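You operate a simulated robot arm through the tools that you are given. There is no shell and no other tool.

You run a simulated robot arm. Do the job below in one go: nothing can be reset, and whatever is moved stays where it is left.

TASK
Read the green cube's code under the lit magnifier and stand the cube in that compartment.
Fine: park the magnifier and switch its lamp off. Where these are worked on the way, their far stop is far enough and under half their travel is too little: magnifier.

Only the result counts: the job must be done as asked and must still hold three seconds after the hand-in. Knocking over, shifting, dropping, spilling or breaking anything else fails it.

THE ROBOT
A 7-joint arm with a fingered hand, fixed in place. Base frame: the origin is at the foot of the arm, x ahead of it, y to its left, z up; the work surface is at about z = 0.86. Lengths are in m, angles in degrees, forces in N, time in s.
With the tool pointing down near the work surface it reaches from about 0.32 to 0.72 m from the base axis. Its first joint turns from -166.0 to 166.0 degrees. Payload 4 kg.
Tool frame: the origin (TCP) lies between the finger pads and is the grasp point; the fingertips stand 0.026 m ahead of it; z points along the fingers, y is the line along which they close. The gripper opens to 0.148 m. The gripper's body begins 0.073 m behind the TCP. The gripper is a hand of 3 fingers: y runs from the thumb to the fingers, the wrist lies at [0, 0, -0.239] in the tool frame.
Orientation is told as [roll, pitch, yaw] about the base's x, y, z axes, in that order, counted from this pose: with the fingers straight down and closing along the base's y, the tool's x points along the base's -x, its y along +y and its z along -z.

THE INTERFACE
- The arm moves only by the tool nudge_tool. Its argument "steps" is a list of rows, each an object of numbers (a shift or turn left out is 0): "x", "y", "z": the shift along the base's x, y, z in m; "ax", "ay", "az": the turn, a rotation vector about the base's x, y, z in degrees. In form: [{"x": .., "y": .., "z": .., "ax": .., "ay": .., "az": ..}, ...]. A call has 1 to 20 rows; each row shifts and turns the commanded pose from where the row before left it. Each row takes 0.2 s and may step no farther than 0.05 m and 8.6 degrees from the row before; otherwise, the whole call is refused. A pose out of reach is approached as far as the arm can. The call stops where the force on the tool passes 90 N (or 10 N more than at its start, if that is more) or the arm is blocked; 0.2 s more then pass. In this call time passes only in rows, and 0.2 s behind the last. It gives the time, the measured TCP pose, the force on the tool (base axes), the opening and the grip force at its end, in the units of the frame above (readings bear some noise), with the torque about the TCP (base axes, N m) and any sound that the robot's microphone picked up.
- Cameras (640 x 400 px; columns grow to the right, rows downward): "scene" is fixed at [0.2191, 0.4992, 1.6258]; the picture's right is [-1.00, -0.08, 0.00], its down [-0.05, 0.61, -0.79] and it looks along [0.06, -0.79, -0.61] (base axes); focal length 339 px, centre (320, 200). "wrist" rides on the gripper at [0.068, -0.039, -0.09] in the tool frame; the picture's right is [0.50, 0.87, 0.00], its down [-0.66, 0.38, -0.65] and it looks along [-0.57, 0.33, 0.76] (tool axes); focal length 222 px, centre (320, 200). There is no depth. A picture from a camera that has moved, and an enlarged one, comes with that camera's place and axes in the base frame and with its lens.
- snapshot(camera): a new picture of that camera. It takes no simulated time.
- move_column(by): slides the trunk up (or, below 0, down) by that many m; the arm rides with it, the base frame stays. It gives what a move gives, with no picture.
- move_fingers(finger1, finger2, thumb_bend): sets how far each is bent, from 0 (flat) to 1 (curled in); at 0.3 the hand is open as for a grip, at 0.7 the pads meet at the TCP. One left out holds its place. A second passes; each finger stops where it meets its share of the squeeze, and holds until it gets a number again. It is the only way to open and close the hand. It gives what a move gives, with no picture; readings hold the bend of each and the force on the fingers (four entries, about 0 where the hand has none), thumb and palm.
- inspect(camera, box): a new picture of the part [left, top, right, bottom] of that camera's present view, enlarged. It takes no simulated time.
- finish_job(): hands the job in; it is judged then, once.

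Places have to be worked out from the pictures, the camera data and where the tool is seen. Open the gripper and draw the arm clear of the work before you hand the job in, unless the task says otherwise.

The tools are called after "Request:" as a command line: name --argument value ..., lists and objects as JSON in quotes. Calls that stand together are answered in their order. nudge_tool: Moves the arm, as the interface text tells. Its arguments: {"type":"object","properties":{"steps":{"type":"array"}},"required":["steps"]} The other tools are called the same way: move_column (by) slides the trunk up or down; move_fingers (finger1, finger2, thumb_bend) moves the fingers one by one; snapshot (camera) takes a picture; inspect (camera, box) takes an enlarged picture of a part of a camera's view; finish_job () hands the job in.

At the start:

```text
time_s: 0.0
position: [0.406, -0.2888, 1.1982]
tool_rot: [0.1, -0.1, 0.0]
ft_force: [-0.2, 0.6, -0.8]
torque: [0.03, 0.01, 0.02]
opening: 0.1477
grip_force: 0.1
shape: jaw
bend: [0.3, 0.3, 0.3]
finger forces: [0.0, 0.0, 0.0, 0.0, 0.0, 0.1]
trunk travel left (down, up): [-0.525, 0.065]
```

scene: 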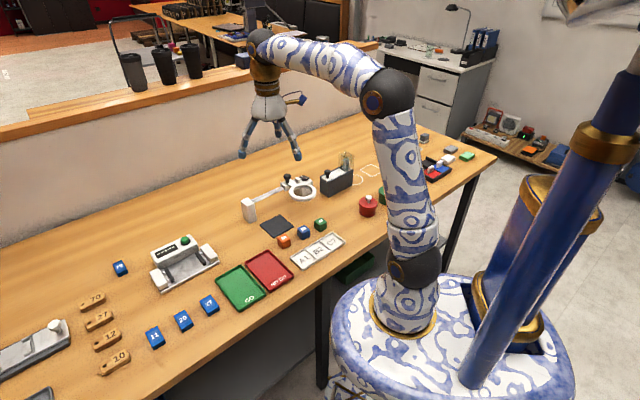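
wrist: 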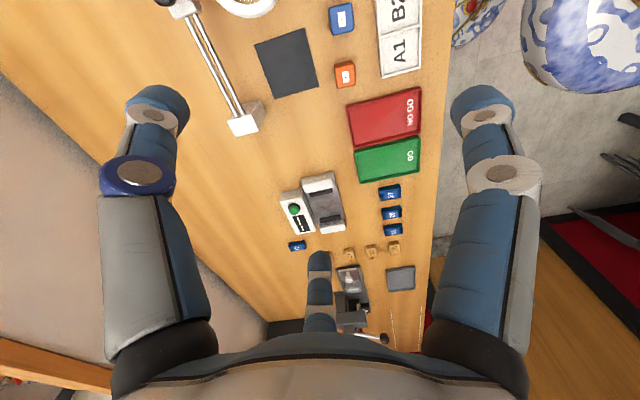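

I'll look closer at the magnifier, cubes and compartments in the scene view first.

Request:
inspect --camera "scene" --box '[230, 140, 390, 280]'

Request:
inspect --camera "wrist" --box '[140, 0, 460, 200]'

Request:
inspect --camera "scene" --box '[270, 210, 360, 280]'

```text
2.86 times, centred on (310, 210) of scene
camera zoom: at [0.2191, 0.4992, 1.6258], right [-1.0, -0.08, 0.0], down [-0.05, 0.61, -0.79], along [0.06, -0.79, -0.61], focal length 969 px, centre (349, 171)
```

zoom: 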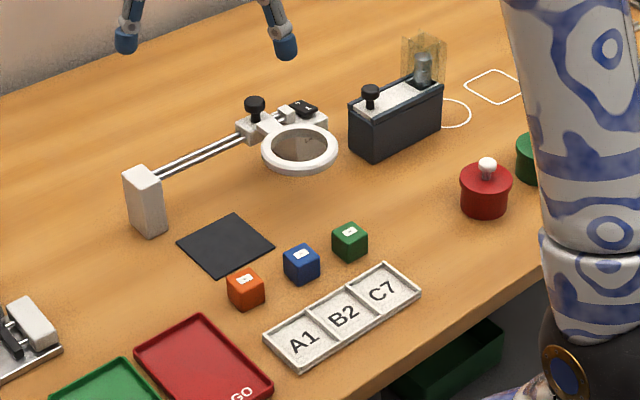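

```text
2.00 times, centred on (300, 100) of wrist
camera zoom: at [0.3397, -0.327, 1.2879], right [-0.5, 0.87, 0.0], down [0.66, 0.38, 0.65], along [0.57, 0.33, -0.76], focal length 444 px, centre (360, 400)
```

zoom: 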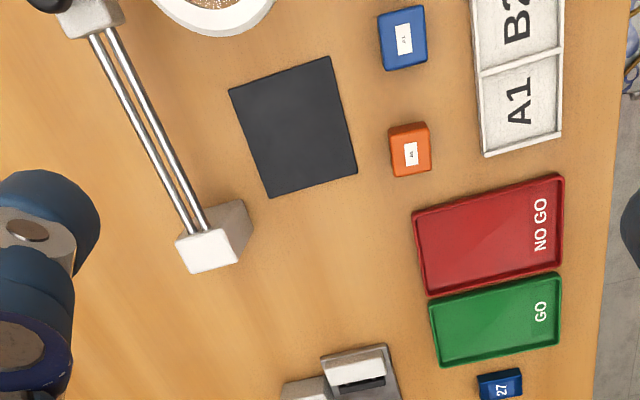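

```text
5.71 times, centred on (315, 245) of scene
camera zoom: at [0.2191, 0.4992, 1.6258], right [-1.0, -0.08, 0.0], down [-0.05, 0.61, -0.79], along [0.06, -0.79, -0.61], focal length 1937 px, centre (349, -57)
```

zoom: 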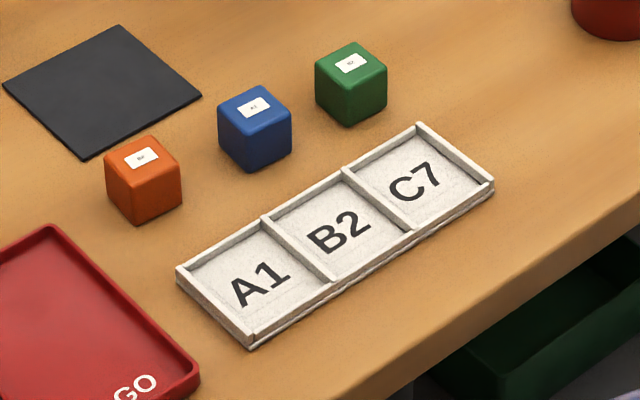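

The workstation appears turned about 45° in the base frame. I'll zoom in on the magnifier's carriage, knob and lamp switch.

Request:
inspect --camera "scene" --box '[280, 165, 330, 205]'

Request:
inspect --camera "scene" --box '[305, 210, 335, 235]'

Request:
inspect --camera "scene" --box '[225, 80, 325, 170]'

```text
10.00 times, centred on (305, 185) of scene
camera zoom: at [0.2191, 0.4992, 1.6258], right [-1.0, -0.08, 0.0], down [-0.05, 0.61, -0.79], along [0.06, -0.79, -0.61], focal length 3390 px, centre (470, 350)
```

zoom: 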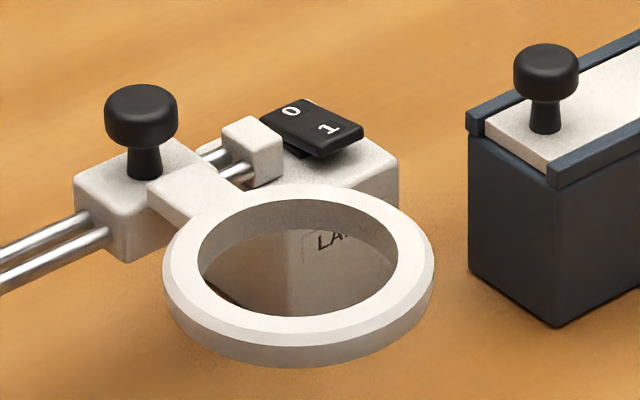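

```text
16.00 times, centred on (320, 222) of scene
camera zoom: at [0.2191, 0.4992, 1.6258], right [-1.0, -0.08, 0.0], down [-0.05, 0.61, -0.79], along [0.06, -0.79, -0.61], focal length 5425 px, centre (320, -160)
```

zoom: 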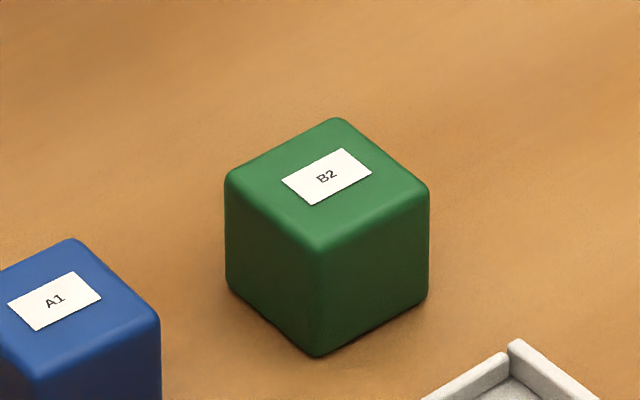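

```text
4.44 times, centred on (275, 125) of scene
camera zoom: at [0.2191, 0.4992, 1.6258], right [-1.0, -0.08, 0.0], down [-0.05, 0.61, -0.79], along [0.06, -0.79, -0.61], focal length 1507 px, centre (520, 533)
```

zoom: 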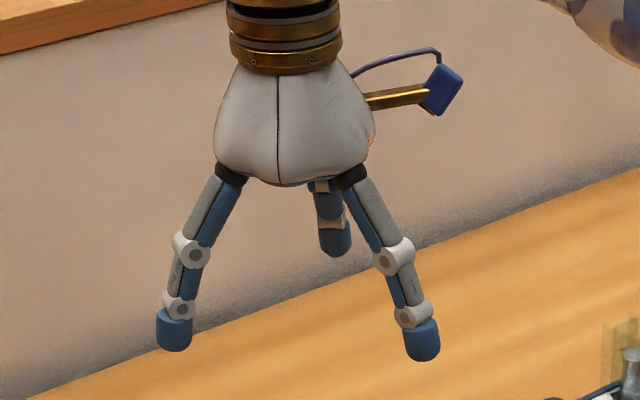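

The scene zoom already hints at "B2", but I'll do it properly under the lit magnifier. First I turn the hand by -45° to line up with the station and move above the magnifier to get a second view of its rocker switch and knob.

Request:
nudge_tool --steps '[{"x": -0.0066, "y": -0.0209, "z": -0.0048, "az": -5.625}, {"x": -0.0066, "y": -0.0209, "z": -0.0048, "az": -5.625}, {"x": -0.0066, "y": -0.0209, "z": -0.0048, "az": -5.625}, {"x": -0.0066, "y": -0.0209, "z": -0.0048, "az": -5.625}, {"x": -0.0066, "y": -0.0209, "z": -0.0048, "az": -5.625}, {"x": -0.0066, "y": -0.0209, "z": -0.0048, "az": -5.625}, {"x": -0.0066, "y": -0.0209, "z": -0.0048, "az": -5.625}, {"x": -0.0066, "y": -0.0209, "z": -0.0048, "az": -5.625}]'

Request:
snapshot --camera "wrist"

Request:
snapshot --camera "scene"

```text
time_s: 1.8
position: [0.3528, -0.4578, 1.1606]
tool_rot: [0.0, -0.1, -45.1]
ft_force: [0.2, -0.1, 0.4]
torque: [0.02, 0.0, -0.01]
opening: 0.1482
grip_force: 0.0
shape: jaw
bend: [0.3, 0.3, 0.3]
finger forces: [0.1, 0.0, 0.0, 0.1, 0.0, 0.0]
trunk travel left (down, up): [-0.525, 0.065]
```

```text
taken
camera wrist: at [0.2789, -0.4355, 1.25], right [0.26, 0.97, 0.0], down [0.73, -0.2, 0.65], along [0.63, -0.17, -0.76], focal length 222 px, centre (320, 200)
```

wrist: 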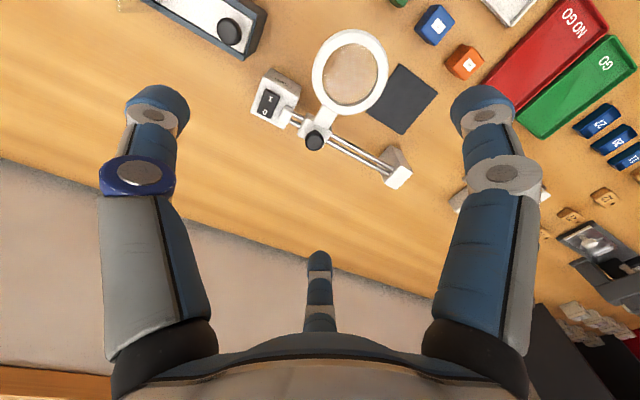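

```text
taken
```

scene: 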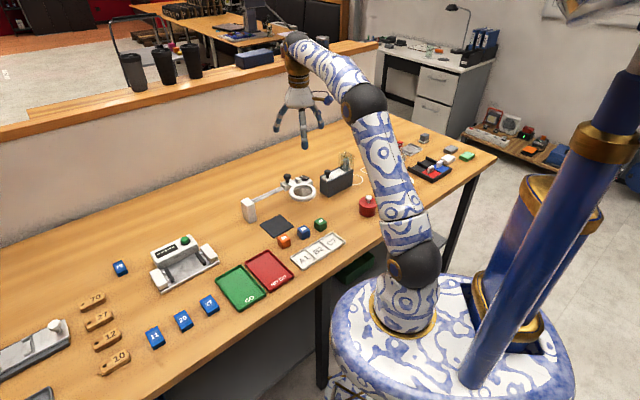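

I now have a good overhead view; I'll enlarge it to triangulate the rocker, knob and ring.

Request:
inspect --camera "wrist" --box '[240, 20, 420, 200]'

Request:
inspect --camera "wrist" --box '[240, 60, 340, 160]'

```text
2.22 times, centred on (330, 110) of wrist
camera zoom: at [0.2789, -0.4355, 1.25], right [0.26, 0.97, 0.0], down [0.73, -0.2, 0.65], along [0.63, -0.17, -0.76], focal length 494 px, centre (298, 400)
```

zoom: 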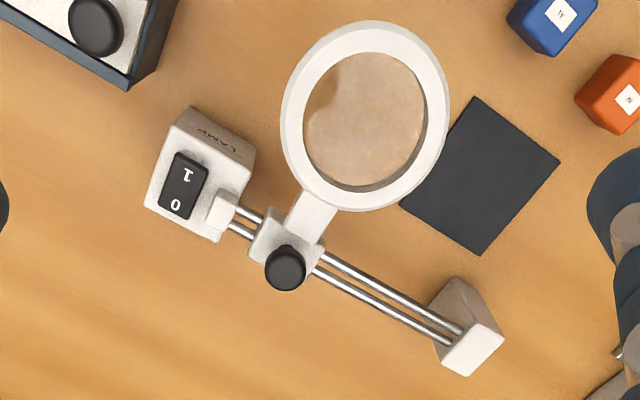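

```text
4.00 times, centred on (290, 110) of wrist
camera zoom: at [0.2789, -0.4355, 1.25], right [0.26, 0.97, 0.0], down [0.73, -0.2, 0.65], along [0.63, -0.17, -0.76], focal length 888 px, centre (440, 560)
```

zoom: 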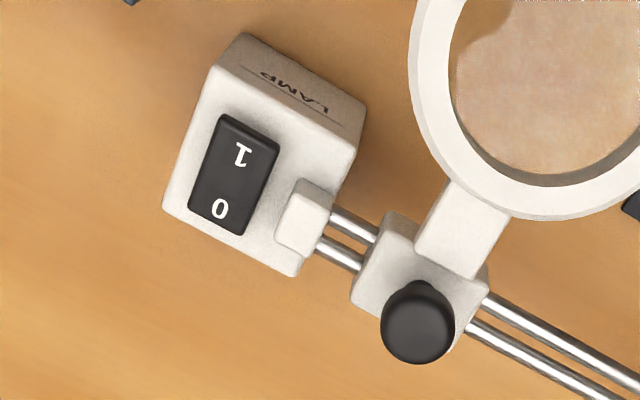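

Triangulating: the rocker is at about (0.358, -0.528, 0.933) with "1" towards (0.348, -0.518), and it's set to 0 now. The knob is at (0.410, -0.479, 0.967) and the ring at (0.346, -0.415, 0.95). I'll close the fingers to make a poker and check its shape.

Request:
move_fingers --finger1 0.7 --finger2 0.7 --thumb_bend 0.7

Request:
snapshot --camera "wrist"

Request:
inspect --camera "scene" --box '[250, 60, 350, 160]'

```text
time_s: 2.8
position: [0.3524, -0.4561, 1.1615]
tool_rot: [0.0, 0.1, -45.0]
ft_force: [1.0, -0.4, 0.5]
torque: [-0.02, 0.02, -0.02]
opening: 0.0002
grip_force: 0.0
shape: fingers
bend: [0.69, 0.69, 0.7]
finger forces: [0.1, 0.0, 0.1, 0.1, 0.0, 0.1]
trunk travel left (down, up): [-0.525, 0.065]
```

```text
taken
camera wrist: at [0.279, -0.4351, 1.2501], right [0.26, 0.97, 0.0], down [0.73, -0.2, 0.65], along [0.63, -0.17, -0.76], focal length 222 px, centre (320, 200)
```

wrist: 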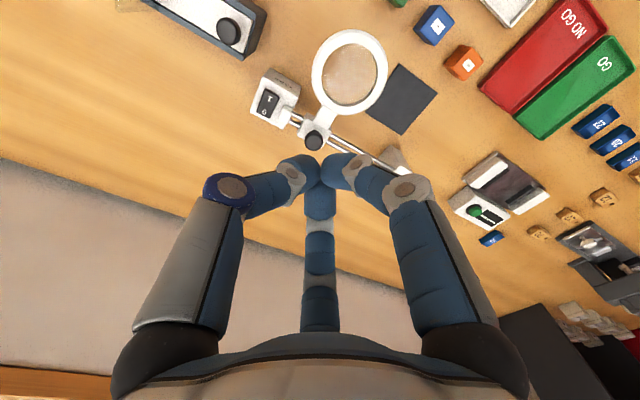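

```text
4.00 times, centred on (300, 110) of scene
camera zoom: at [0.2191, 0.4992, 1.6258], right [-1.0, -0.08, 0.0], down [-0.05, 0.61, -0.79], along [0.06, -0.79, -0.61], focal length 1356 px, centre (400, 560)
```

zoom: 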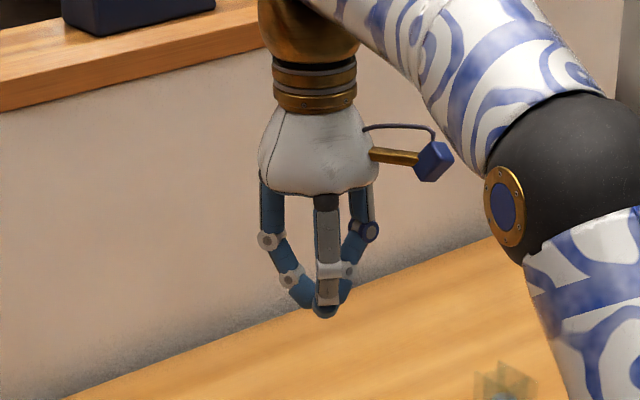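

The closed fingertips converge about 0.027 m ahead of the TCP. I'll move above the "1" end of the rocker and down to a hover.

Request:
nudge_tool --steps '[{"x": -0.0018, "y": -0.0203}, {"x": -0.0018, "y": -0.0203}, {"x": -0.0019, "y": -0.0203}, {"z": -0.03}, {"z": -0.03}, {"z": -0.03}, {"z": -0.03}, {"z": -0.03}, {"z": -0.02}]'

Request:
snapshot --camera "wrist"

Request:
inspect --camera "scene" --box '[270, 140, 340, 210]'

```text
time_s: 4.8
position: [0.347, -0.5128, 0.9855]
tool_rot: [0.0, -0.1, -45.0]
ft_force: [0.0, -0.2, 0.5]
torque: [0.0, -0.02, -0.01]
opening: 0.0003
grip_force: 0.0
shape: fingers
bend: [0.69, 0.69, 0.7]
finger forces: [0.0, 0.0, 0.1, 0.0, 0.0, 0.1]
out of reach, approached as far as the arm can: row 3
trunk travel left (down, up): [-0.525, 0.065]
```

```text
taken
camera wrist: at [0.2735, -0.4913, 1.0761], right [0.26, 0.97, 0.0], down [0.73, -0.2, 0.65], along [0.63, -0.17, -0.76], focal length 222 px, centre (320, 200)
```

wrist: 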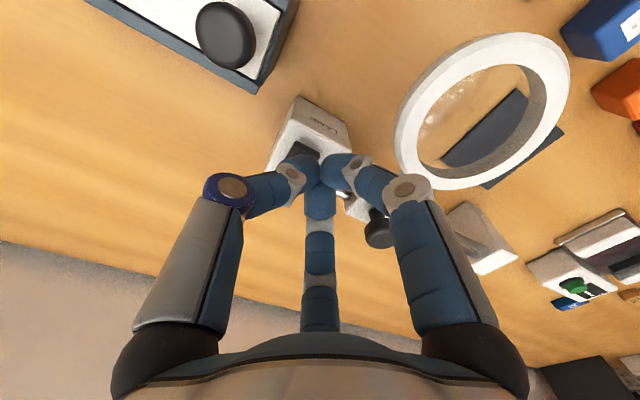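

```text
5.71 times, centred on (305, 175) of scene
camera zoom: at [0.2191, 0.4992, 1.6258], right [-1.0, -0.08, 0.0], down [-0.05, 0.61, -0.79], along [0.06, -0.79, -0.61], focal length 1937 px, centre (406, 343)
```

zoom: 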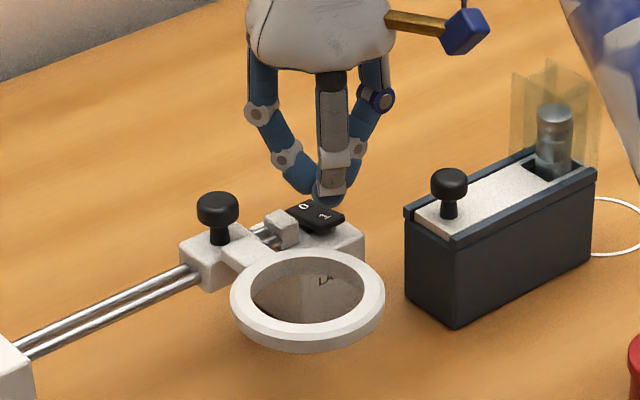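

The tip hovers about 2 cm above the rocker's "1" end. I'll lower it gently and watch the force.

Request:
nudge_tool --steps '[{"z": -0.005}, {"z": -0.005}, {"z": -0.004}]'

Request:
inspect --camera "scene" --box '[280, 150, 330, 200]'

Request:
inspect --camera "wrist" --box '[250, 80, 400, 230]'

```text
time_s: 5.6
position: [0.3486, -0.5133, 0.9749]
tool_rot: [-0.1, 0.0, -44.9]
ft_force: [-0.5, 1.6, -0.4]
torque: [0.02, 0.0, -0.01]
opening: 0.0001
grip_force: 0.1
shape: fingers
bend: [0.69, 0.69, 0.7]
finger forces: [0.0, 0.0, 0.1, 0.0, 0.0, 0.0]
trunk travel left (down, up): [-0.525, 0.065]
```

```text
8.00 times, centred on (305, 175) of scene
camera zoom: at [0.2191, 0.4992, 1.6258], right [-1.0, -0.08, 0.0], down [-0.05, 0.61, -0.79], along [0.06, -0.79, -0.61], focal length 2712 px, centre (440, 400)
```

zoom: 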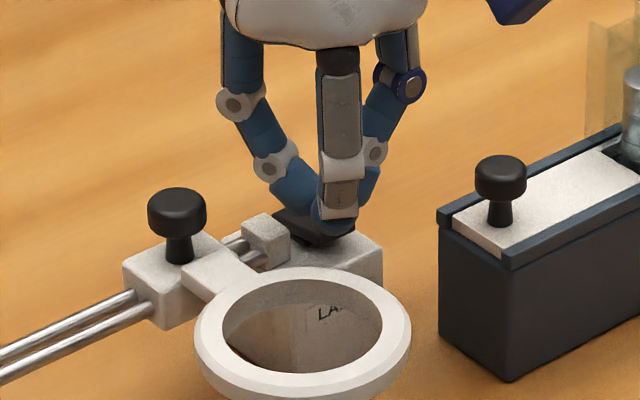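

```text
2.67 times, centred on (325, 155) of wrist
camera zoom: at [0.2729, -0.4915, 1.0632], right [0.26, 0.97, 0.0], down [0.73, -0.2, 0.65], along [0.63, -0.17, -0.76], focal length 592 px, centre (307, 320)
```

zoom: 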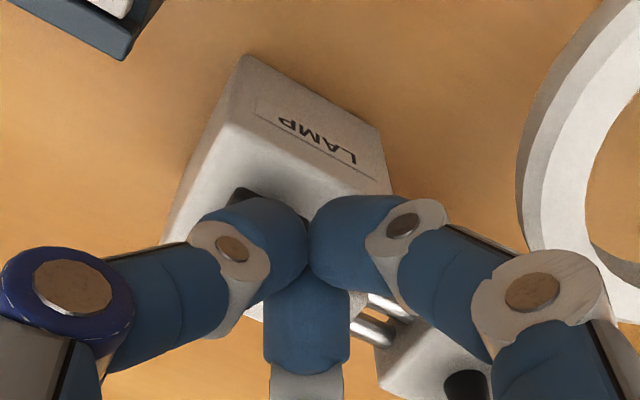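

No contact force yet, and the tip looks just above the rocker. I'll keep lowering in small steps.

Request:
nudge_tool --steps '[{"z": -0.003}, {"z": -0.003}, {"z": -0.002}]'

Request:
inspect --camera "scene" --box '[280, 150, 330, 200]'

```text
time_s: 6.4
position: [0.3461, -0.5125, 0.966]
tool_rot: [-0.1, 0.0, -45.0]
ft_force: [-0.1, 0.4, 0.6]
torque: [-0.01, 0.02, 0.0]
opening: 0.0002
grip_force: 0.0
shape: fingers
bend: [0.69, 0.69, 0.7]
finger forces: [0.0, 0.0, 0.1, 0.1, 0.0, 0.0]
trunk travel left (down, up): [-0.525, 0.065]
```

```text
8.00 times, centred on (305, 175) of scene
camera zoom: at [0.2191, 0.4992, 1.6258], right [-1.0, -0.08, 0.0], down [-0.05, 0.61, -0.79], along [0.06, -0.79, -0.61], focal length 2712 px, centre (440, 400)
```

zoom: 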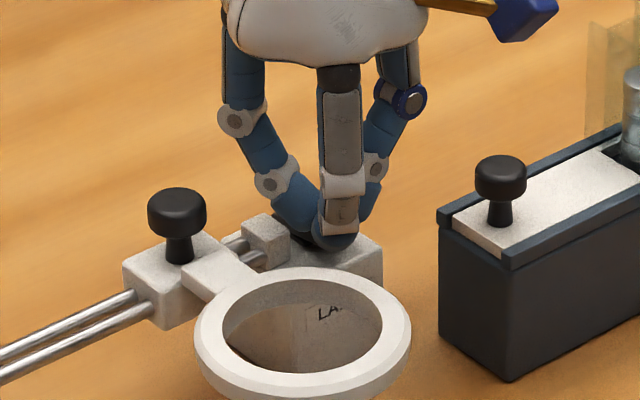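

Still no force. I'll continue down in 2 mm steps, looking for contact or a click.

Request:
nudge_tool --steps '[{"z": -0.002}, {"z": -0.002}, {"z": -0.002}]'

Request:
inspect --camera "scene" --box '[280, 150, 330, 200]'

```text
time_s: 7.2
position: [0.346, -0.5117, 0.9596]
tool_rot: [0.0, 0.0, -45.0]
ft_force: [-0.4, 0.1, 0.0]
torque: [-0.01, 0.02, 0.05]
opening: 0.0001
grip_force: 0.5
shape: fingers
bend: [0.69, 0.69, 0.7]
finger forces: [0.0, 0.0, 0.0, 0.0, 1.1, 0.0]
trunk travel left (down, up): [-0.525, 0.065]
```

```text
8.00 times, centred on (305, 175) of scene
camera zoom: at [0.2191, 0.4992, 1.6258], right [-1.0, -0.08, 0.0], down [-0.05, 0.61, -0.79], along [0.06, -0.79, -0.61], focal length 2712 px, centre (440, 400)
```

zoom: 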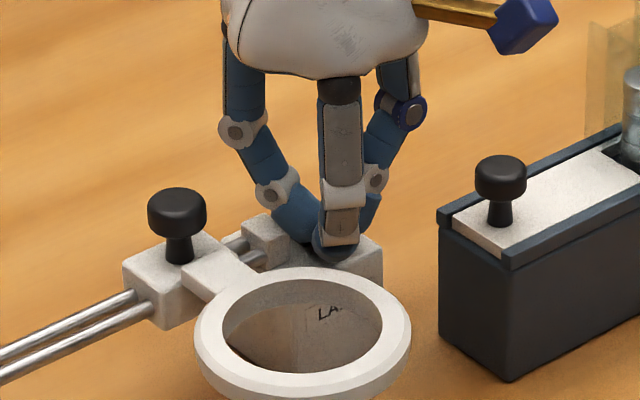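

The thumb shows the first contact (1.1 N). I'll press further in 2 mm steps.

Request:
nudge_tool --steps '[{"z": -0.002}, {"z": -0.002}]'

Request:
inspect --camera "scene" --box '[280, 150, 330, 200]'

Request:
inspect --camera "wrist" --box '[250, 80, 400, 230]'

```text
time_s: 7.8
position: [0.3464, -0.5129, 0.9574]
tool_rot: [0.0, 0.0, -45.0]
ft_force: [-0.9, -0.3, 1.3]
torque: [-0.04, 0.0, -0.02]
opening: 0.0003
grip_force: 1.3
shape: fingers
bend: [0.69, 0.7, 0.7]
finger forces: [0.0, 1.9, 0.1, 0.1, 0.0, 0.1]
trunk travel left (down, up): [-0.525, 0.065]
heard: click
```

```text
8.00 times, centred on (305, 175) of scene
camera zoom: at [0.2191, 0.4992, 1.6258], right [-1.0, -0.08, 0.0], down [-0.05, 0.61, -0.79], along [0.06, -0.79, -0.61], focal length 2712 px, centre (440, 400)
```

zoom: 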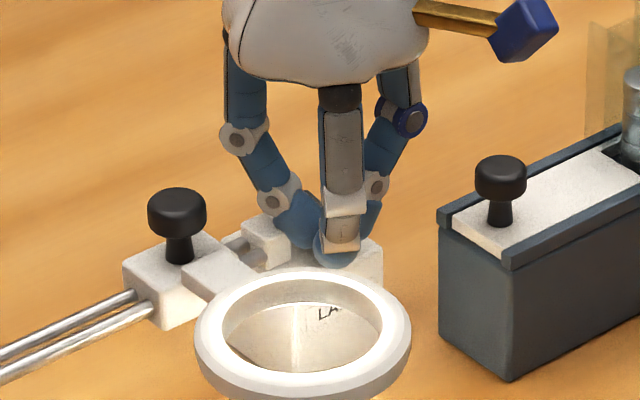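

```text
2.67 times, centred on (325, 155) of wrist
camera zoom: at [0.2724, -0.4914, 1.0453], right [0.26, 0.97, 0.0], down [0.73, -0.2, 0.65], along [0.63, -0.17, -0.76], focal length 592 px, centre (307, 320)
```

zoom: 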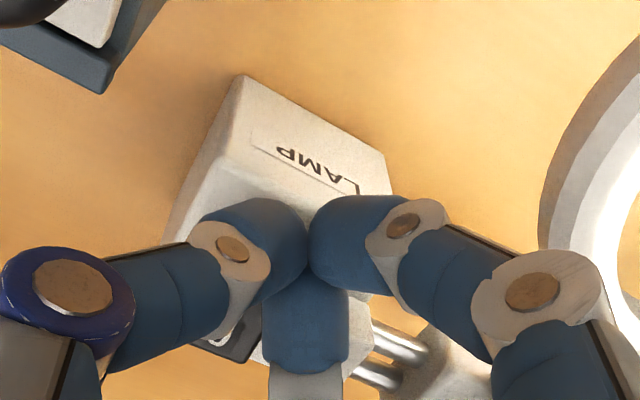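

A click, and the lamp is lit. I'll raise, then travel above the green cube at (0.281, -0.339).

Request:
nudge_tool --steps '[{"z": 0.03}, {"z": 0.03}, {"z": 0.03}, {"z": 0.03}, {"z": 0.02}, {"x": -0.011, "y": 0.029}, {"x": -0.011, "y": 0.029}, {"x": -0.011, "y": 0.029}, {"x": -0.011, "y": 0.029}, {"x": -0.011, "y": 0.029}, {"x": -0.011, "y": 0.029}]'

Request:
move_fingers --finger1 0.5 --finger2 0.5 --thumb_bend 0.5

Request:
snapshot --camera "wrist"

Request:
inspect --camera "scene" --box '[230, 140, 390, 280]'

```text
time_s: 10.2
position: [0.2793, -0.3377, 1.0966]
tool_rot: [0.0, 0.0, -45.0]
ft_force: [0.4, -0.8, 0.8]
torque: [0.01, -0.02, 0.01]
opening: 0.0001
grip_force: 0.2
shape: fingers
bend: [0.69, 0.7, 0.7]
finger forces: [0.0, 0.0, 0.0, 0.0, 0.1, 0.0]
trunk travel left (down, up): [-0.525, 0.065]
```

```text
time_s: 11.2
position: [0.2799, -0.3389, 1.0958]
tool_rot: [0.0, 0.0, -45.0]
ft_force: [-0.1, -0.7, 0.8]
torque: [-0.01, -0.02, 0.0]
opening: 0.0616
grip_force: 0.0
shape: fingers
bend: [0.5, 0.5, 0.5]
finger forces: [0.0, 0.0, 0.0, 0.1, 0.0, 0.0]
trunk travel left (down, up): [-0.525, 0.065]
```

```text
taken
camera wrist: at [0.2059, -0.3171, 1.1854], right [0.26, 0.97, 0.0], down [0.73, -0.2, 0.65], along [0.63, -0.17, -0.76], focal length 222 px, centre (320, 200)
```

wrist: 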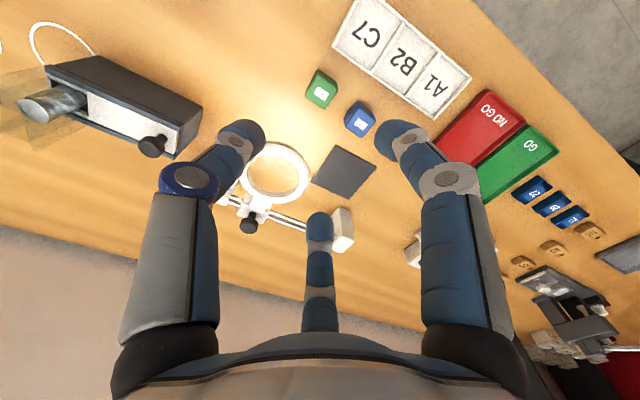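

```text
2.86 times, centred on (310, 210) of scene
camera zoom: at [0.2191, 0.4992, 1.6258], right [-1.0, -0.08, 0.0], down [-0.05, 0.61, -0.79], along [0.06, -0.79, -0.61], focal length 969 px, centre (349, 171)
```

zoom: 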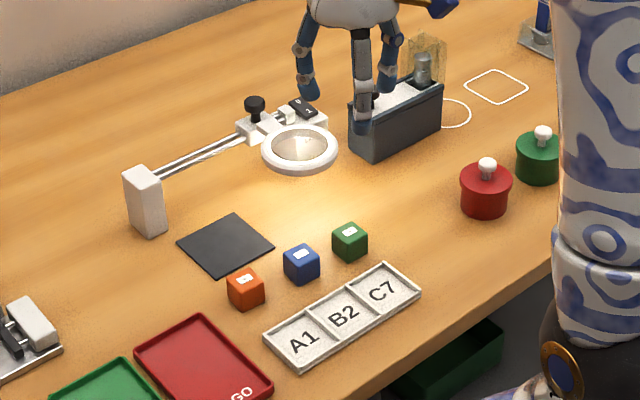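

The lamp stays on. I'll take a close look at the green cube and tray from the wrist to refine their position and rim height.

Request:
inspect --camera "wrist" --box '[290, 50, 390, 150]'

Request:
inspect --camera "wrist" --box '[320, 0, 480, 130]'

```text
4.00 times, centred on (340, 100) of wrist
camera zoom: at [0.2059, -0.3171, 1.1854], right [0.26, 0.97, 0.0], down [0.73, -0.2, 0.65], along [0.63, -0.17, -0.76], focal length 888 px, centre (240, 600)
```

zoom: 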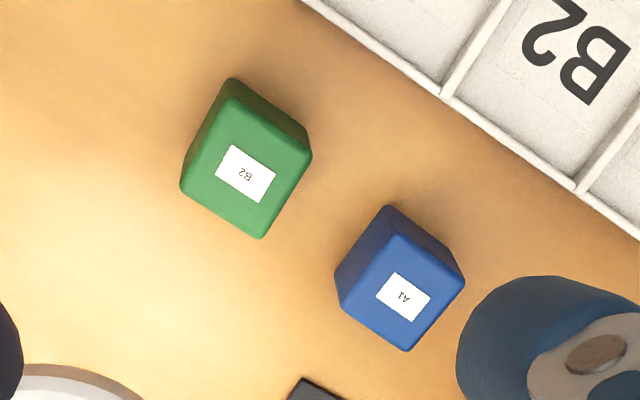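

```text
3.08 times, centred on (400, 65) of wrist
camera zoom: at [0.2059, -0.3171, 1.1854], right [0.26, 0.97, 0.0], down [0.73, -0.2, 0.65], along [0.63, -0.17, -0.76], focal length 684 px, centre (74, 615)
```

zoom: 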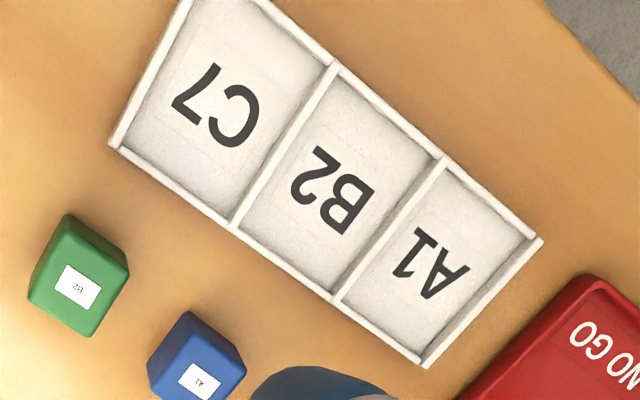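

The green cube's centre is at about (0.283, -0.3375) with its top at z≈0.89 (30 mm side), and compartment B2's centre is near (0.281, -0.2285). I'll centre over the cube and descend partway with the hand at 0.5 bend.

Request:
nudge_tool --steps '[{"x": 0.003, "y": 0.0012}, {"z": -0.03}, {"z": -0.03}, {"z": -0.03}, {"z": -0.03}, {"z": -0.03}]'

Request:
snapshot --camera "wrist"

Request:
inspect --camera "scene" --box '[290, 190, 350, 250]'

```text
time_s: 12.6
position: [0.284, -0.3382, 0.9473]
tool_rot: [0.0, 0.0, -44.9]
ft_force: [-0.3, 0.8, -0.1]
torque: [0.04, -0.04, 0.0]
opening: 0.0617
grip_force: 0.0
shape: fingers
bend: [0.5, 0.5, 0.5]
finger forces: [0.0, 0.1, 0.0, 0.0, 0.0, 0.1]
trunk travel left (down, up): [-0.525, 0.065]
```

```text
taken
camera wrist: at [0.2098, -0.316, 1.0355], right [0.26, 0.97, 0.0], down [0.73, -0.2, 0.65], along [0.63, -0.17, -0.76], focal length 222 px, centre (320, 200)
```

wrist: 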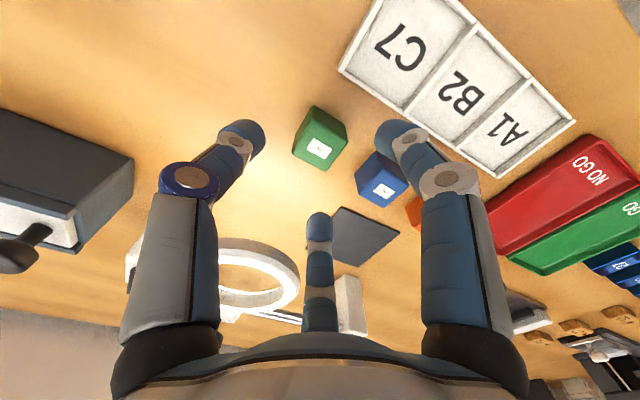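

```text
6.67 times, centred on (320, 220) of scene
camera zoom: at [0.2191, 0.4992, 1.6258], right [-1.0, -0.08, 0.0], down [-0.05, 0.61, -0.79], along [0.06, -0.79, -0.61], focal length 2260 px, centre (320, 67)
```

zoom: 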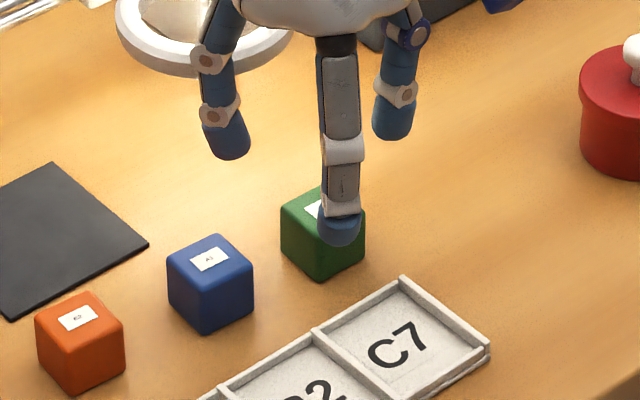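

The lit ring sits close to one finger in this yaw, and over the mat the thumb would clash with it. Turning the hand +30° (yaw -15°) keeps one finger square to a cube face and opens the gap towards the ring, so I'll raise a little and turn.

Request:
nudge_tool --steps '[{"z": 0.03}, {"az": 7.5}, {"az": 7.5}, {"az": 7.5}, {"az": 7.5}, {"z": -0.02}]'

Request:
snapshot --camera "wrist"

Request:
inspect --camera "scene" --box '[270, 160, 370, 260]'

```text
time_s: 14.0
position: [0.2836, -0.3374, 0.9561]
tool_rot: [0.1, 0.0, -15.0]
ft_force: [-1.3, 1.0, -0.6]
torque: [0.0, 0.02, -0.02]
opening: 0.0617
grip_force: 0.0
shape: fingers
bend: [0.5, 0.5, 0.5]
finger forces: [0.0, 0.1, 0.0, 0.1, 0.0, 0.1]
trunk travel left (down, up): [-0.525, 0.065]
```

```text
taken
camera wrist: at [0.2094, -0.3562, 1.0447], right [-0.26, 0.97, 0.0], down [0.73, 0.2, 0.65], along [0.63, 0.17, -0.76], focal length 222 px, centre (320, 200)
```

wrist: 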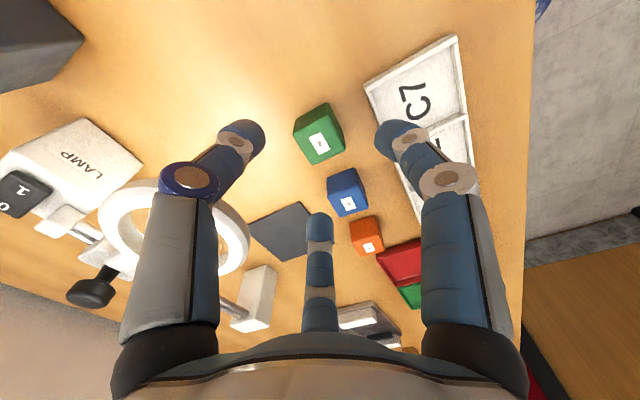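

```text
4.00 times, centred on (320, 210) of scene
camera zoom: at [0.2191, 0.4992, 1.6258], right [-1.0, -0.08, 0.0], down [-0.05, 0.61, -0.79], along [0.06, -0.79, -0.61], focal length 1356 px, centre (320, 160)
```

zoom: 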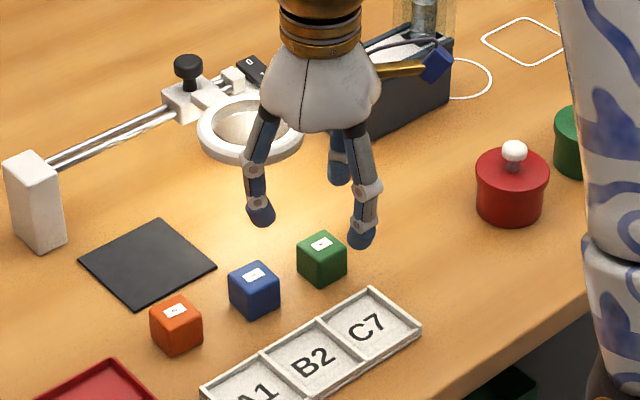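

Hand geometry checks out as three digits 120° apart. The digit on the tray side should be pre-bent more to stay clear of the tray's rim, so I'll find out which finger that is by bending finger1.

Request:
move_fingers --finger1 0.57

Request:
snapshot --camera "wrist"

```text
time_s: 15.0
position: [0.2834, -0.3371, 0.9556]
tool_rot: [-0.1, 0.0, -15.0]
ft_force: [0.0, 0.5, -0.1]
torque: [0.0, 0.0, 0.01]
opening: 0.053
grip_force: 0.0
shape: fingers
bend: [0.56, 0.5, 0.5]
finger forces: [0.1, 0.0, 0.0, 0.0, 0.1, 0.0]
trunk travel left (down, up): [-0.525, 0.065]
```

```text
taken
camera wrist: at [0.2094, -0.356, 1.0449], right [-0.26, 0.97, 0.0], down [0.73, 0.2, 0.65], along [0.63, 0.17, -0.76], focal length 222 px, centre (320, 200)
```

wrist: 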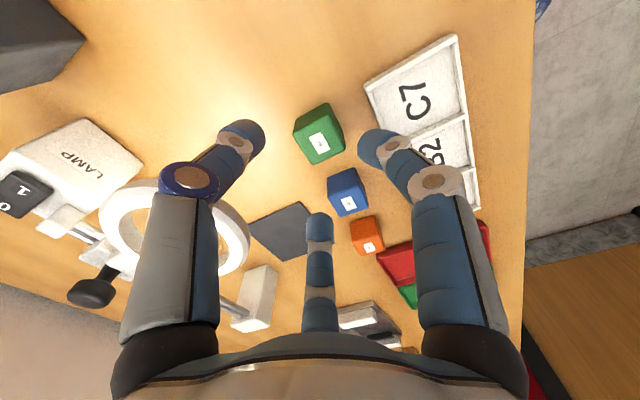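

Finger1 is the tray-side one. I'll set it to 0.55 and descend to a TCP height of about 0.901 (tips ~0.87).

Request:
move_fingers --finger1 0.55

Request:
nudge_tool --steps '[{"z": -0.015}, {"z": -0.015}, {"z": -0.015}]'

Request:
snapshot --camera "wrist"

Request:
inspect --camera "scene" --box '[280, 170, 350, 240]'

```text
time_s: 16.0
position: [0.2846, -0.3373, 0.9558]
tool_rot: [0.0, 0.0, -14.9]
ft_force: [0.3, 0.2, 0.9]
torque: [-0.03, 0.01, -0.01]
opening: 0.0537
grip_force: 0.1
shape: fingers
bend: [0.55, 0.5, 0.5]
finger forces: [0.0, 0.1, 0.1, 0.0, 0.1, 0.0]
trunk travel left (down, up): [-0.525, 0.065]
```

```text
time_s: 16.8
position: [0.2833, -0.338, 0.9114]
tool_rot: [-0.1, 0.0, -15.0]
ft_force: [-0.6, 0.2, 0.4]
torque: [0.02, -0.02, 0.03]
opening: 0.0533
grip_force: 0.0
shape: fingers
bend: [0.55, 0.5, 0.5]
finger forces: [0.0, 0.0, 0.0, 0.0, 0.0, 0.0]
trunk travel left (down, up): [-0.525, 0.065]
```

```text
taken
camera wrist: at [0.2094, -0.357, 0.9998], right [-0.26, 0.97, 0.0], down [0.73, 0.2, 0.65], along [0.63, 0.17, -0.76], focal length 222 px, centre (320, 200)
```

wrist: 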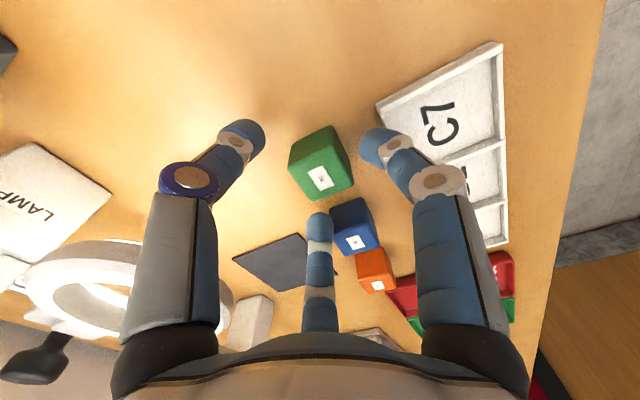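

```text
5.71 times, centred on (315, 205) of scene
camera zoom: at [0.2191, 0.4992, 1.6258], right [-1.0, -0.08, 0.0], down [-0.05, 0.61, -0.79], along [0.06, -0.79, -0.61], focal length 1937 px, centre (349, 171)
```

zoom: 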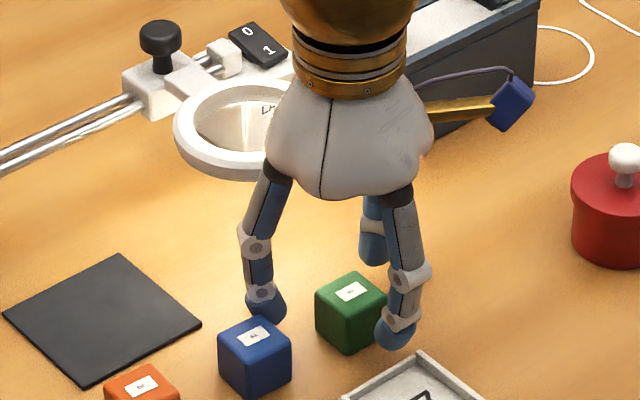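

Finger2's tip is close to the blue cube, so I'll bend it inward a bit before going lower, then take another look.

Request:
move_fingers --finger2 0.535

Request:
inspect --camera "wrist" --box '[200, 90, 440, 270]'

Request:
inspect --camera "scene" --box '[290, 195, 350, 245]'

```text
time_s: 17.8
position: [0.2829, -0.3388, 0.9101]
tool_rot: [0.0, 0.0, -15.1]
ft_force: [0.2, 0.3, -0.7]
torque: [0.01, -0.03, 0.01]
opening: 0.0539
grip_force: 0.0
shape: fingers
bend: [0.55, 0.53, 0.5]
finger forces: [0.0, 0.0, 0.0, 0.0, 0.0, 0.1]
trunk travel left (down, up): [-0.525, 0.065]
```

```text
2.22 times, centred on (320, 180) of wrist
camera zoom: at [0.2095, -0.3571, 1.0], right [-0.26, 0.97, 0.0], down [0.73, 0.2, 0.65], along [0.63, 0.17, -0.76], focal length 494 px, centre (320, 244)
```

zoom: 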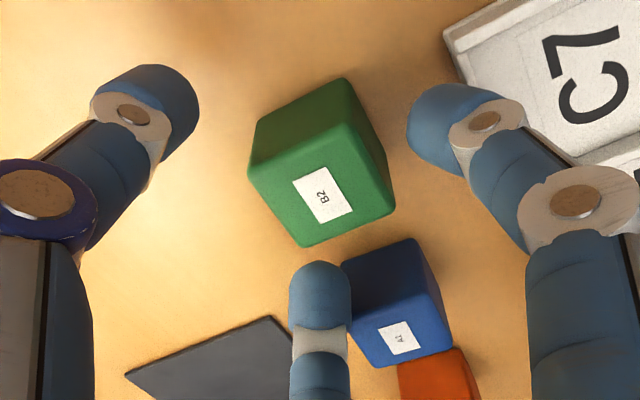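

```text
8.00 times, centred on (320, 220) of scene
camera zoom: at [0.2191, 0.4992, 1.6258], right [-1.0, -0.08, 0.0], down [-0.05, 0.61, -0.79], along [0.06, -0.79, -0.61], focal length 2712 px, centre (320, 40)
```

zoom: 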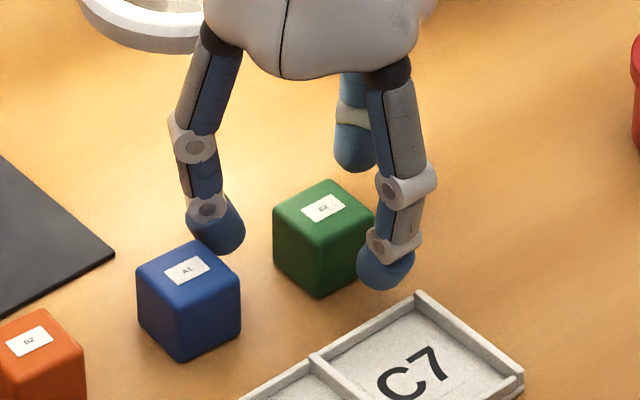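

Clear now. I'll even up the thumb as well, descend the last centimetre, and check.

Request:
move_fingers --thumb_bend 0.535

Request:
nudge_tool --steps '[{"z": -0.005}, {"z": -0.005}]'

Request:
inspect --camera "scene" --box '[290, 195, 350, 245]'

```text
time_s: 18.8
position: [0.2822, -0.3373, 0.9111]
tool_rot: [0.0, 0.0, -15.0]
ft_force: [-0.5, 0.6, 0.6]
torque: [-0.02, 0.01, 0.0]
opening: 0.0491
grip_force: 0.1
shape: fingers
bend: [0.55, 0.53, 0.53]
finger forces: [0.0, 0.0, 0.0, 0.0, 0.0, 0.0]
trunk travel left (down, up): [-0.525, 0.065]
```

```text
time_s: 19.4
position: [0.2831, -0.3389, 0.9007]
tool_rot: [0.0, 0.0, -14.9]
ft_force: [0.5, 0.0, 0.0]
torque: [0.0, -0.02, 0.01]
opening: 0.0488
grip_force: 0.1
shape: fingers
bend: [0.55, 0.53, 0.53]
finger forces: [0.0, 0.1, 0.1, 0.0, 0.0, 0.0]
trunk travel left (down, up): [-0.525, 0.065]
```

```text
8.00 times, centred on (320, 220) of scene
camera zoom: at [0.2191, 0.4992, 1.6258], right [-1.0, -0.08, 0.0], down [-0.05, 0.61, -0.79], along [0.06, -0.79, -0.61], focal length 2712 px, centre (320, 40)
```

zoom: 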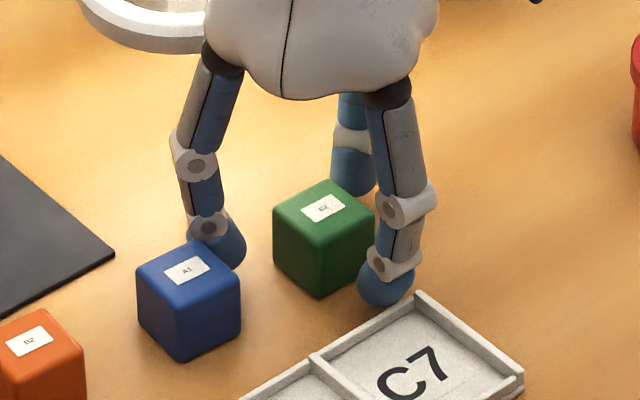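

The three digits surround the green cube without touching anything. Now I close the hand.

Request:
move_fingers --finger1 0.7 --finger2 0.7 --thumb_bend 0.7

Request:
inspect --camera "scene" --box '[290, 195, 350, 245]'

Request:
inspect --camera "wrist" --box '[200, 90, 440, 270]'

```text
time_s: 20.4
position: [0.2833, -0.3387, 0.9025]
tool_rot: [-0.1, 0.0, -15.0]
ft_force: [0.0, -0.1, 0.8]
torque: [0.0, -0.01, 0.0]
opening: 0.0236
grip_force: 12.6
shape: fingers
bend: [0.62, 0.6, 0.64]
finger forces: [7.6, 8.4, 0.0, 0.0, 9.3, 0.0]
trunk travel left (down, up): [-0.525, 0.065]
```

```text
8.00 times, centred on (320, 220) of scene
camera zoom: at [0.2191, 0.4992, 1.6258], right [-1.0, -0.08, 0.0], down [-0.05, 0.61, -0.79], along [0.06, -0.79, -0.61], focal length 2712 px, centre (320, 40)
```

zoom: 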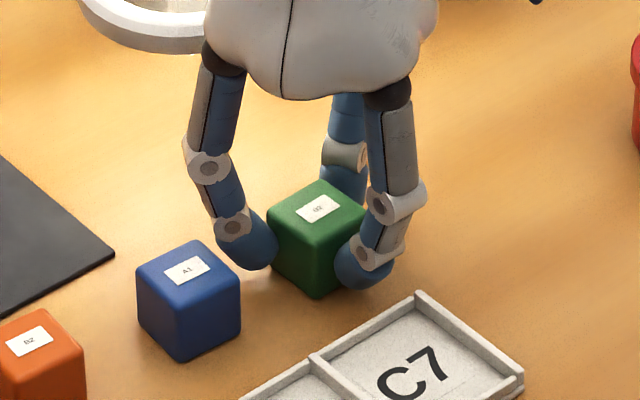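

```text
2.22 times, centred on (320, 180) of wrist
camera zoom: at [0.2092, -0.3572, 0.9902], right [-0.26, 0.97, 0.0], down [0.73, 0.2, 0.65], along [0.63, 0.17, -0.76], focal length 494 px, centre (320, 244)
```

zoom: 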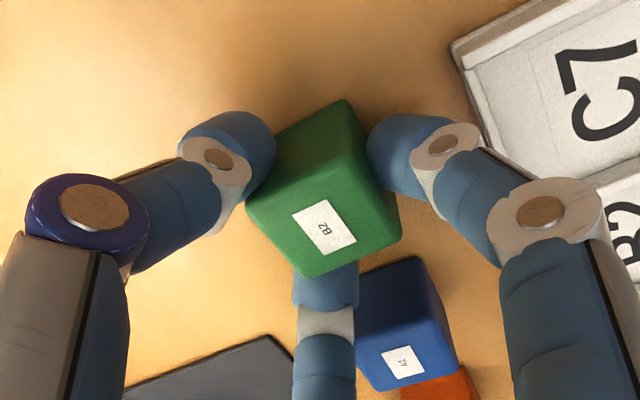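

All three digits press (7.6 / 8.4 / 9.3 N). I'll lift slowly and check that the cube comes along.

Request:
nudge_tool --steps '[{"z": 0.01}, {"z": 0.015}, {"z": 0.015}]'

Request:
inspect --camera "scene" --box '[280, 165, 350, 235]'

Request:
snapshot --camera "wrist"

```text
time_s: 21.2
position: [0.283, -0.3387, 0.9421]
tool_rot: [0.0, 0.0, -15.0]
ft_force: [0.4, 0.6, -0.6]
torque: [-0.03, 0.0, -0.02]
opening: 0.0237
grip_force: 12.5
shape: fingers
bend: [0.62, 0.6, 0.64]
finger forces: [7.4, 8.4, 0.1, 0.0, 9.3, 0.1]
trunk travel left (down, up): [-0.525, 0.065]
```

```text
5.71 times, centred on (315, 200) of scene
camera zoom: at [0.2191, 0.4992, 1.6258], right [-1.0, -0.08, 0.0], down [-0.05, 0.61, -0.79], along [0.06, -0.79, -0.61], focal length 1937 px, centre (349, 200)
```

zoom: 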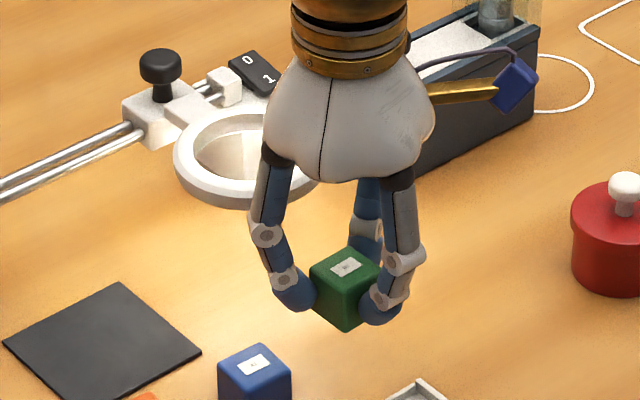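

```text
taken
camera wrist: at [0.2095, -0.3567, 1.0305], right [-0.26, 0.97, 0.0], down [0.73, 0.2, 0.65], along [0.63, 0.17, -0.76], focal length 222 px, centre (320, 200)
```

wrist: 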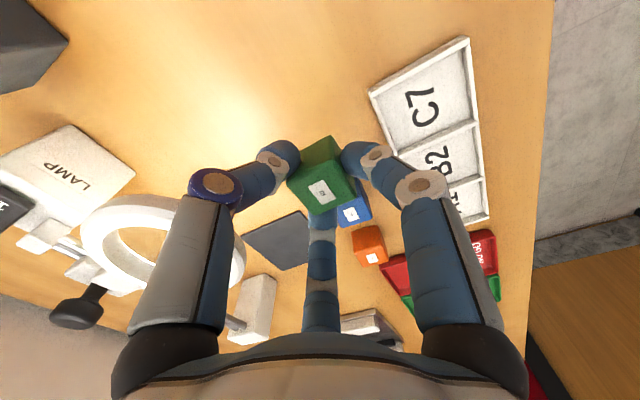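

The cube is held level. I'll raise it above the ring's height, carry it over to the mat's centre (≈0.430, -0.338), and lower it partway.

Request:
nudge_tool --steps '[{"z": 0.026}, {"z": 0.026}, {"z": 0.026}, {"x": 0.0245}, {"x": 0.0245}, {"x": 0.0245}, {"x": 0.0245}, {"x": 0.0245}, {"x": 0.0245}]'

Request:
snapshot --camera "wrist"

Request:
inspect --camera "scene" --box '[220, 120, 340, 260]'

```text
time_s: 23.2
position: [0.4314, -0.3377, 1.0189]
tool_rot: [0.1, 0.0, -15.1]
ft_force: [-0.3, 0.2, -0.3]
torque: [0.01, 0.02, -0.01]
opening: 0.0232
grip_force: 12.4
shape: fingers
bend: [0.62, 0.6, 0.64]
finger forces: [7.1, 8.5, 0.0, 0.1, 9.2, 0.1]
trunk travel left (down, up): [-0.525, 0.065]
```

```text
taken
camera wrist: at [0.3571, -0.3564, 1.1082], right [-0.26, 0.97, 0.0], down [0.73, 0.2, 0.65], along [0.63, 0.17, -0.76], focal length 222 px, centre (320, 200)
```

wrist: 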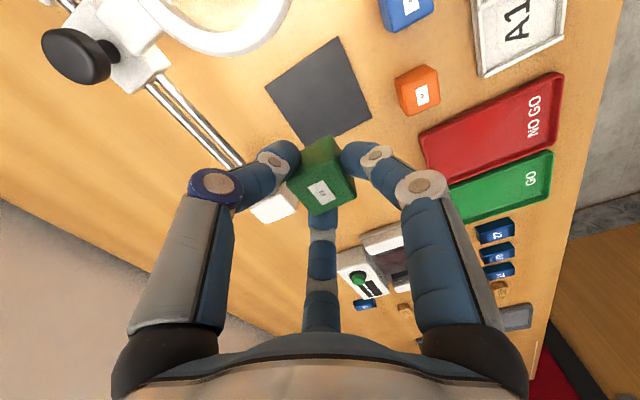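

```text
2.86 times, centred on (280, 190) of scene
camera zoom: at [0.2191, 0.4992, 1.6258], right [-1.0, -0.08, 0.0], down [-0.05, 0.61, -0.79], along [0.06, -0.79, -0.61], focal length 969 px, centre (434, 229)
```

zoom: 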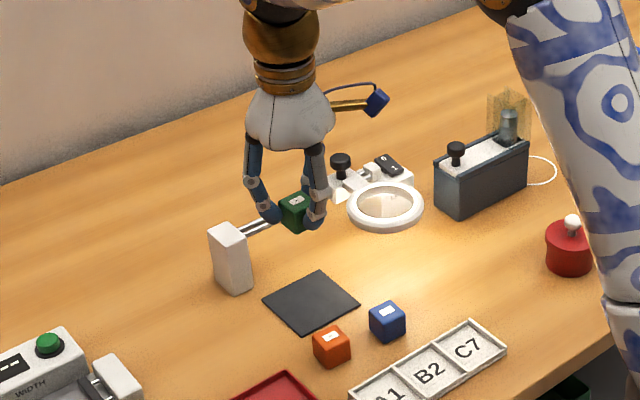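

The cube is over the mat's centre. I'll lower it to just above the mat.

Request:
nudge_tool --steps '[{"z": -0.025}, {"z": -0.025}, {"z": -0.025}, {"z": -0.02}, {"z": -0.013}]'

Request:
inspect --camera "scene" --box '[230, 170, 330, 260]'

Request:
snapshot --camera "wrist"

```text
time_s: 24.4
position: [0.4317, -0.3391, 0.9105]
tool_rot: [-0.1, 0.0, -15.1]
ft_force: [-0.2, 0.4, 0.3]
torque: [-0.01, 0.01, 0.02]
opening: 0.0232
grip_force: 12.1
shape: fingers
bend: [0.62, 0.6, 0.64]
finger forces: [6.9, 8.7, 0.0, 0.0, 9.4, 0.0]
trunk travel left (down, up): [-0.525, 0.065]
```

```text
4.44 times, centred on (280, 215) of scene
camera zoom: at [0.2191, 0.4992, 1.6258], right [-1.0, -0.08, 0.0], down [-0.05, 0.61, -0.79], along [0.06, -0.79, -0.61], focal length 1507 px, centre (498, 133)
```

zoom: 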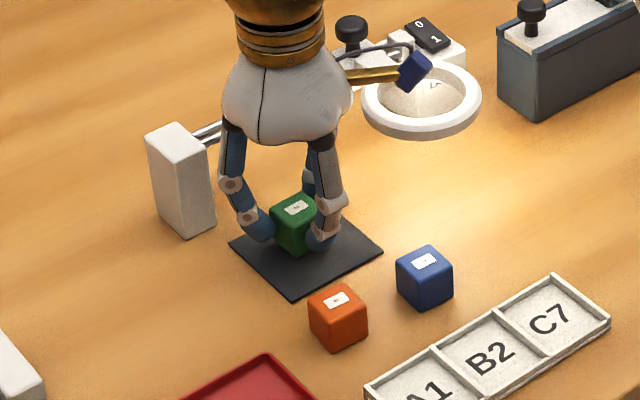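

```text
taken
camera wrist: at [0.3573, -0.3568, 0.9999], right [-0.26, 0.97, 0.0], down [0.73, 0.2, 0.65], along [0.63, 0.17, -0.76], focal length 222 px, centre (320, 200)
```

wrist: 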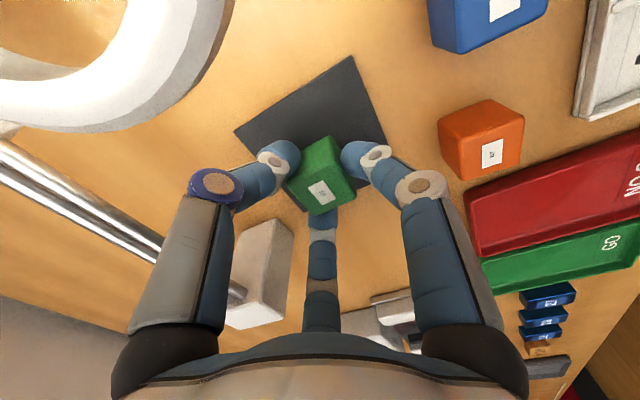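

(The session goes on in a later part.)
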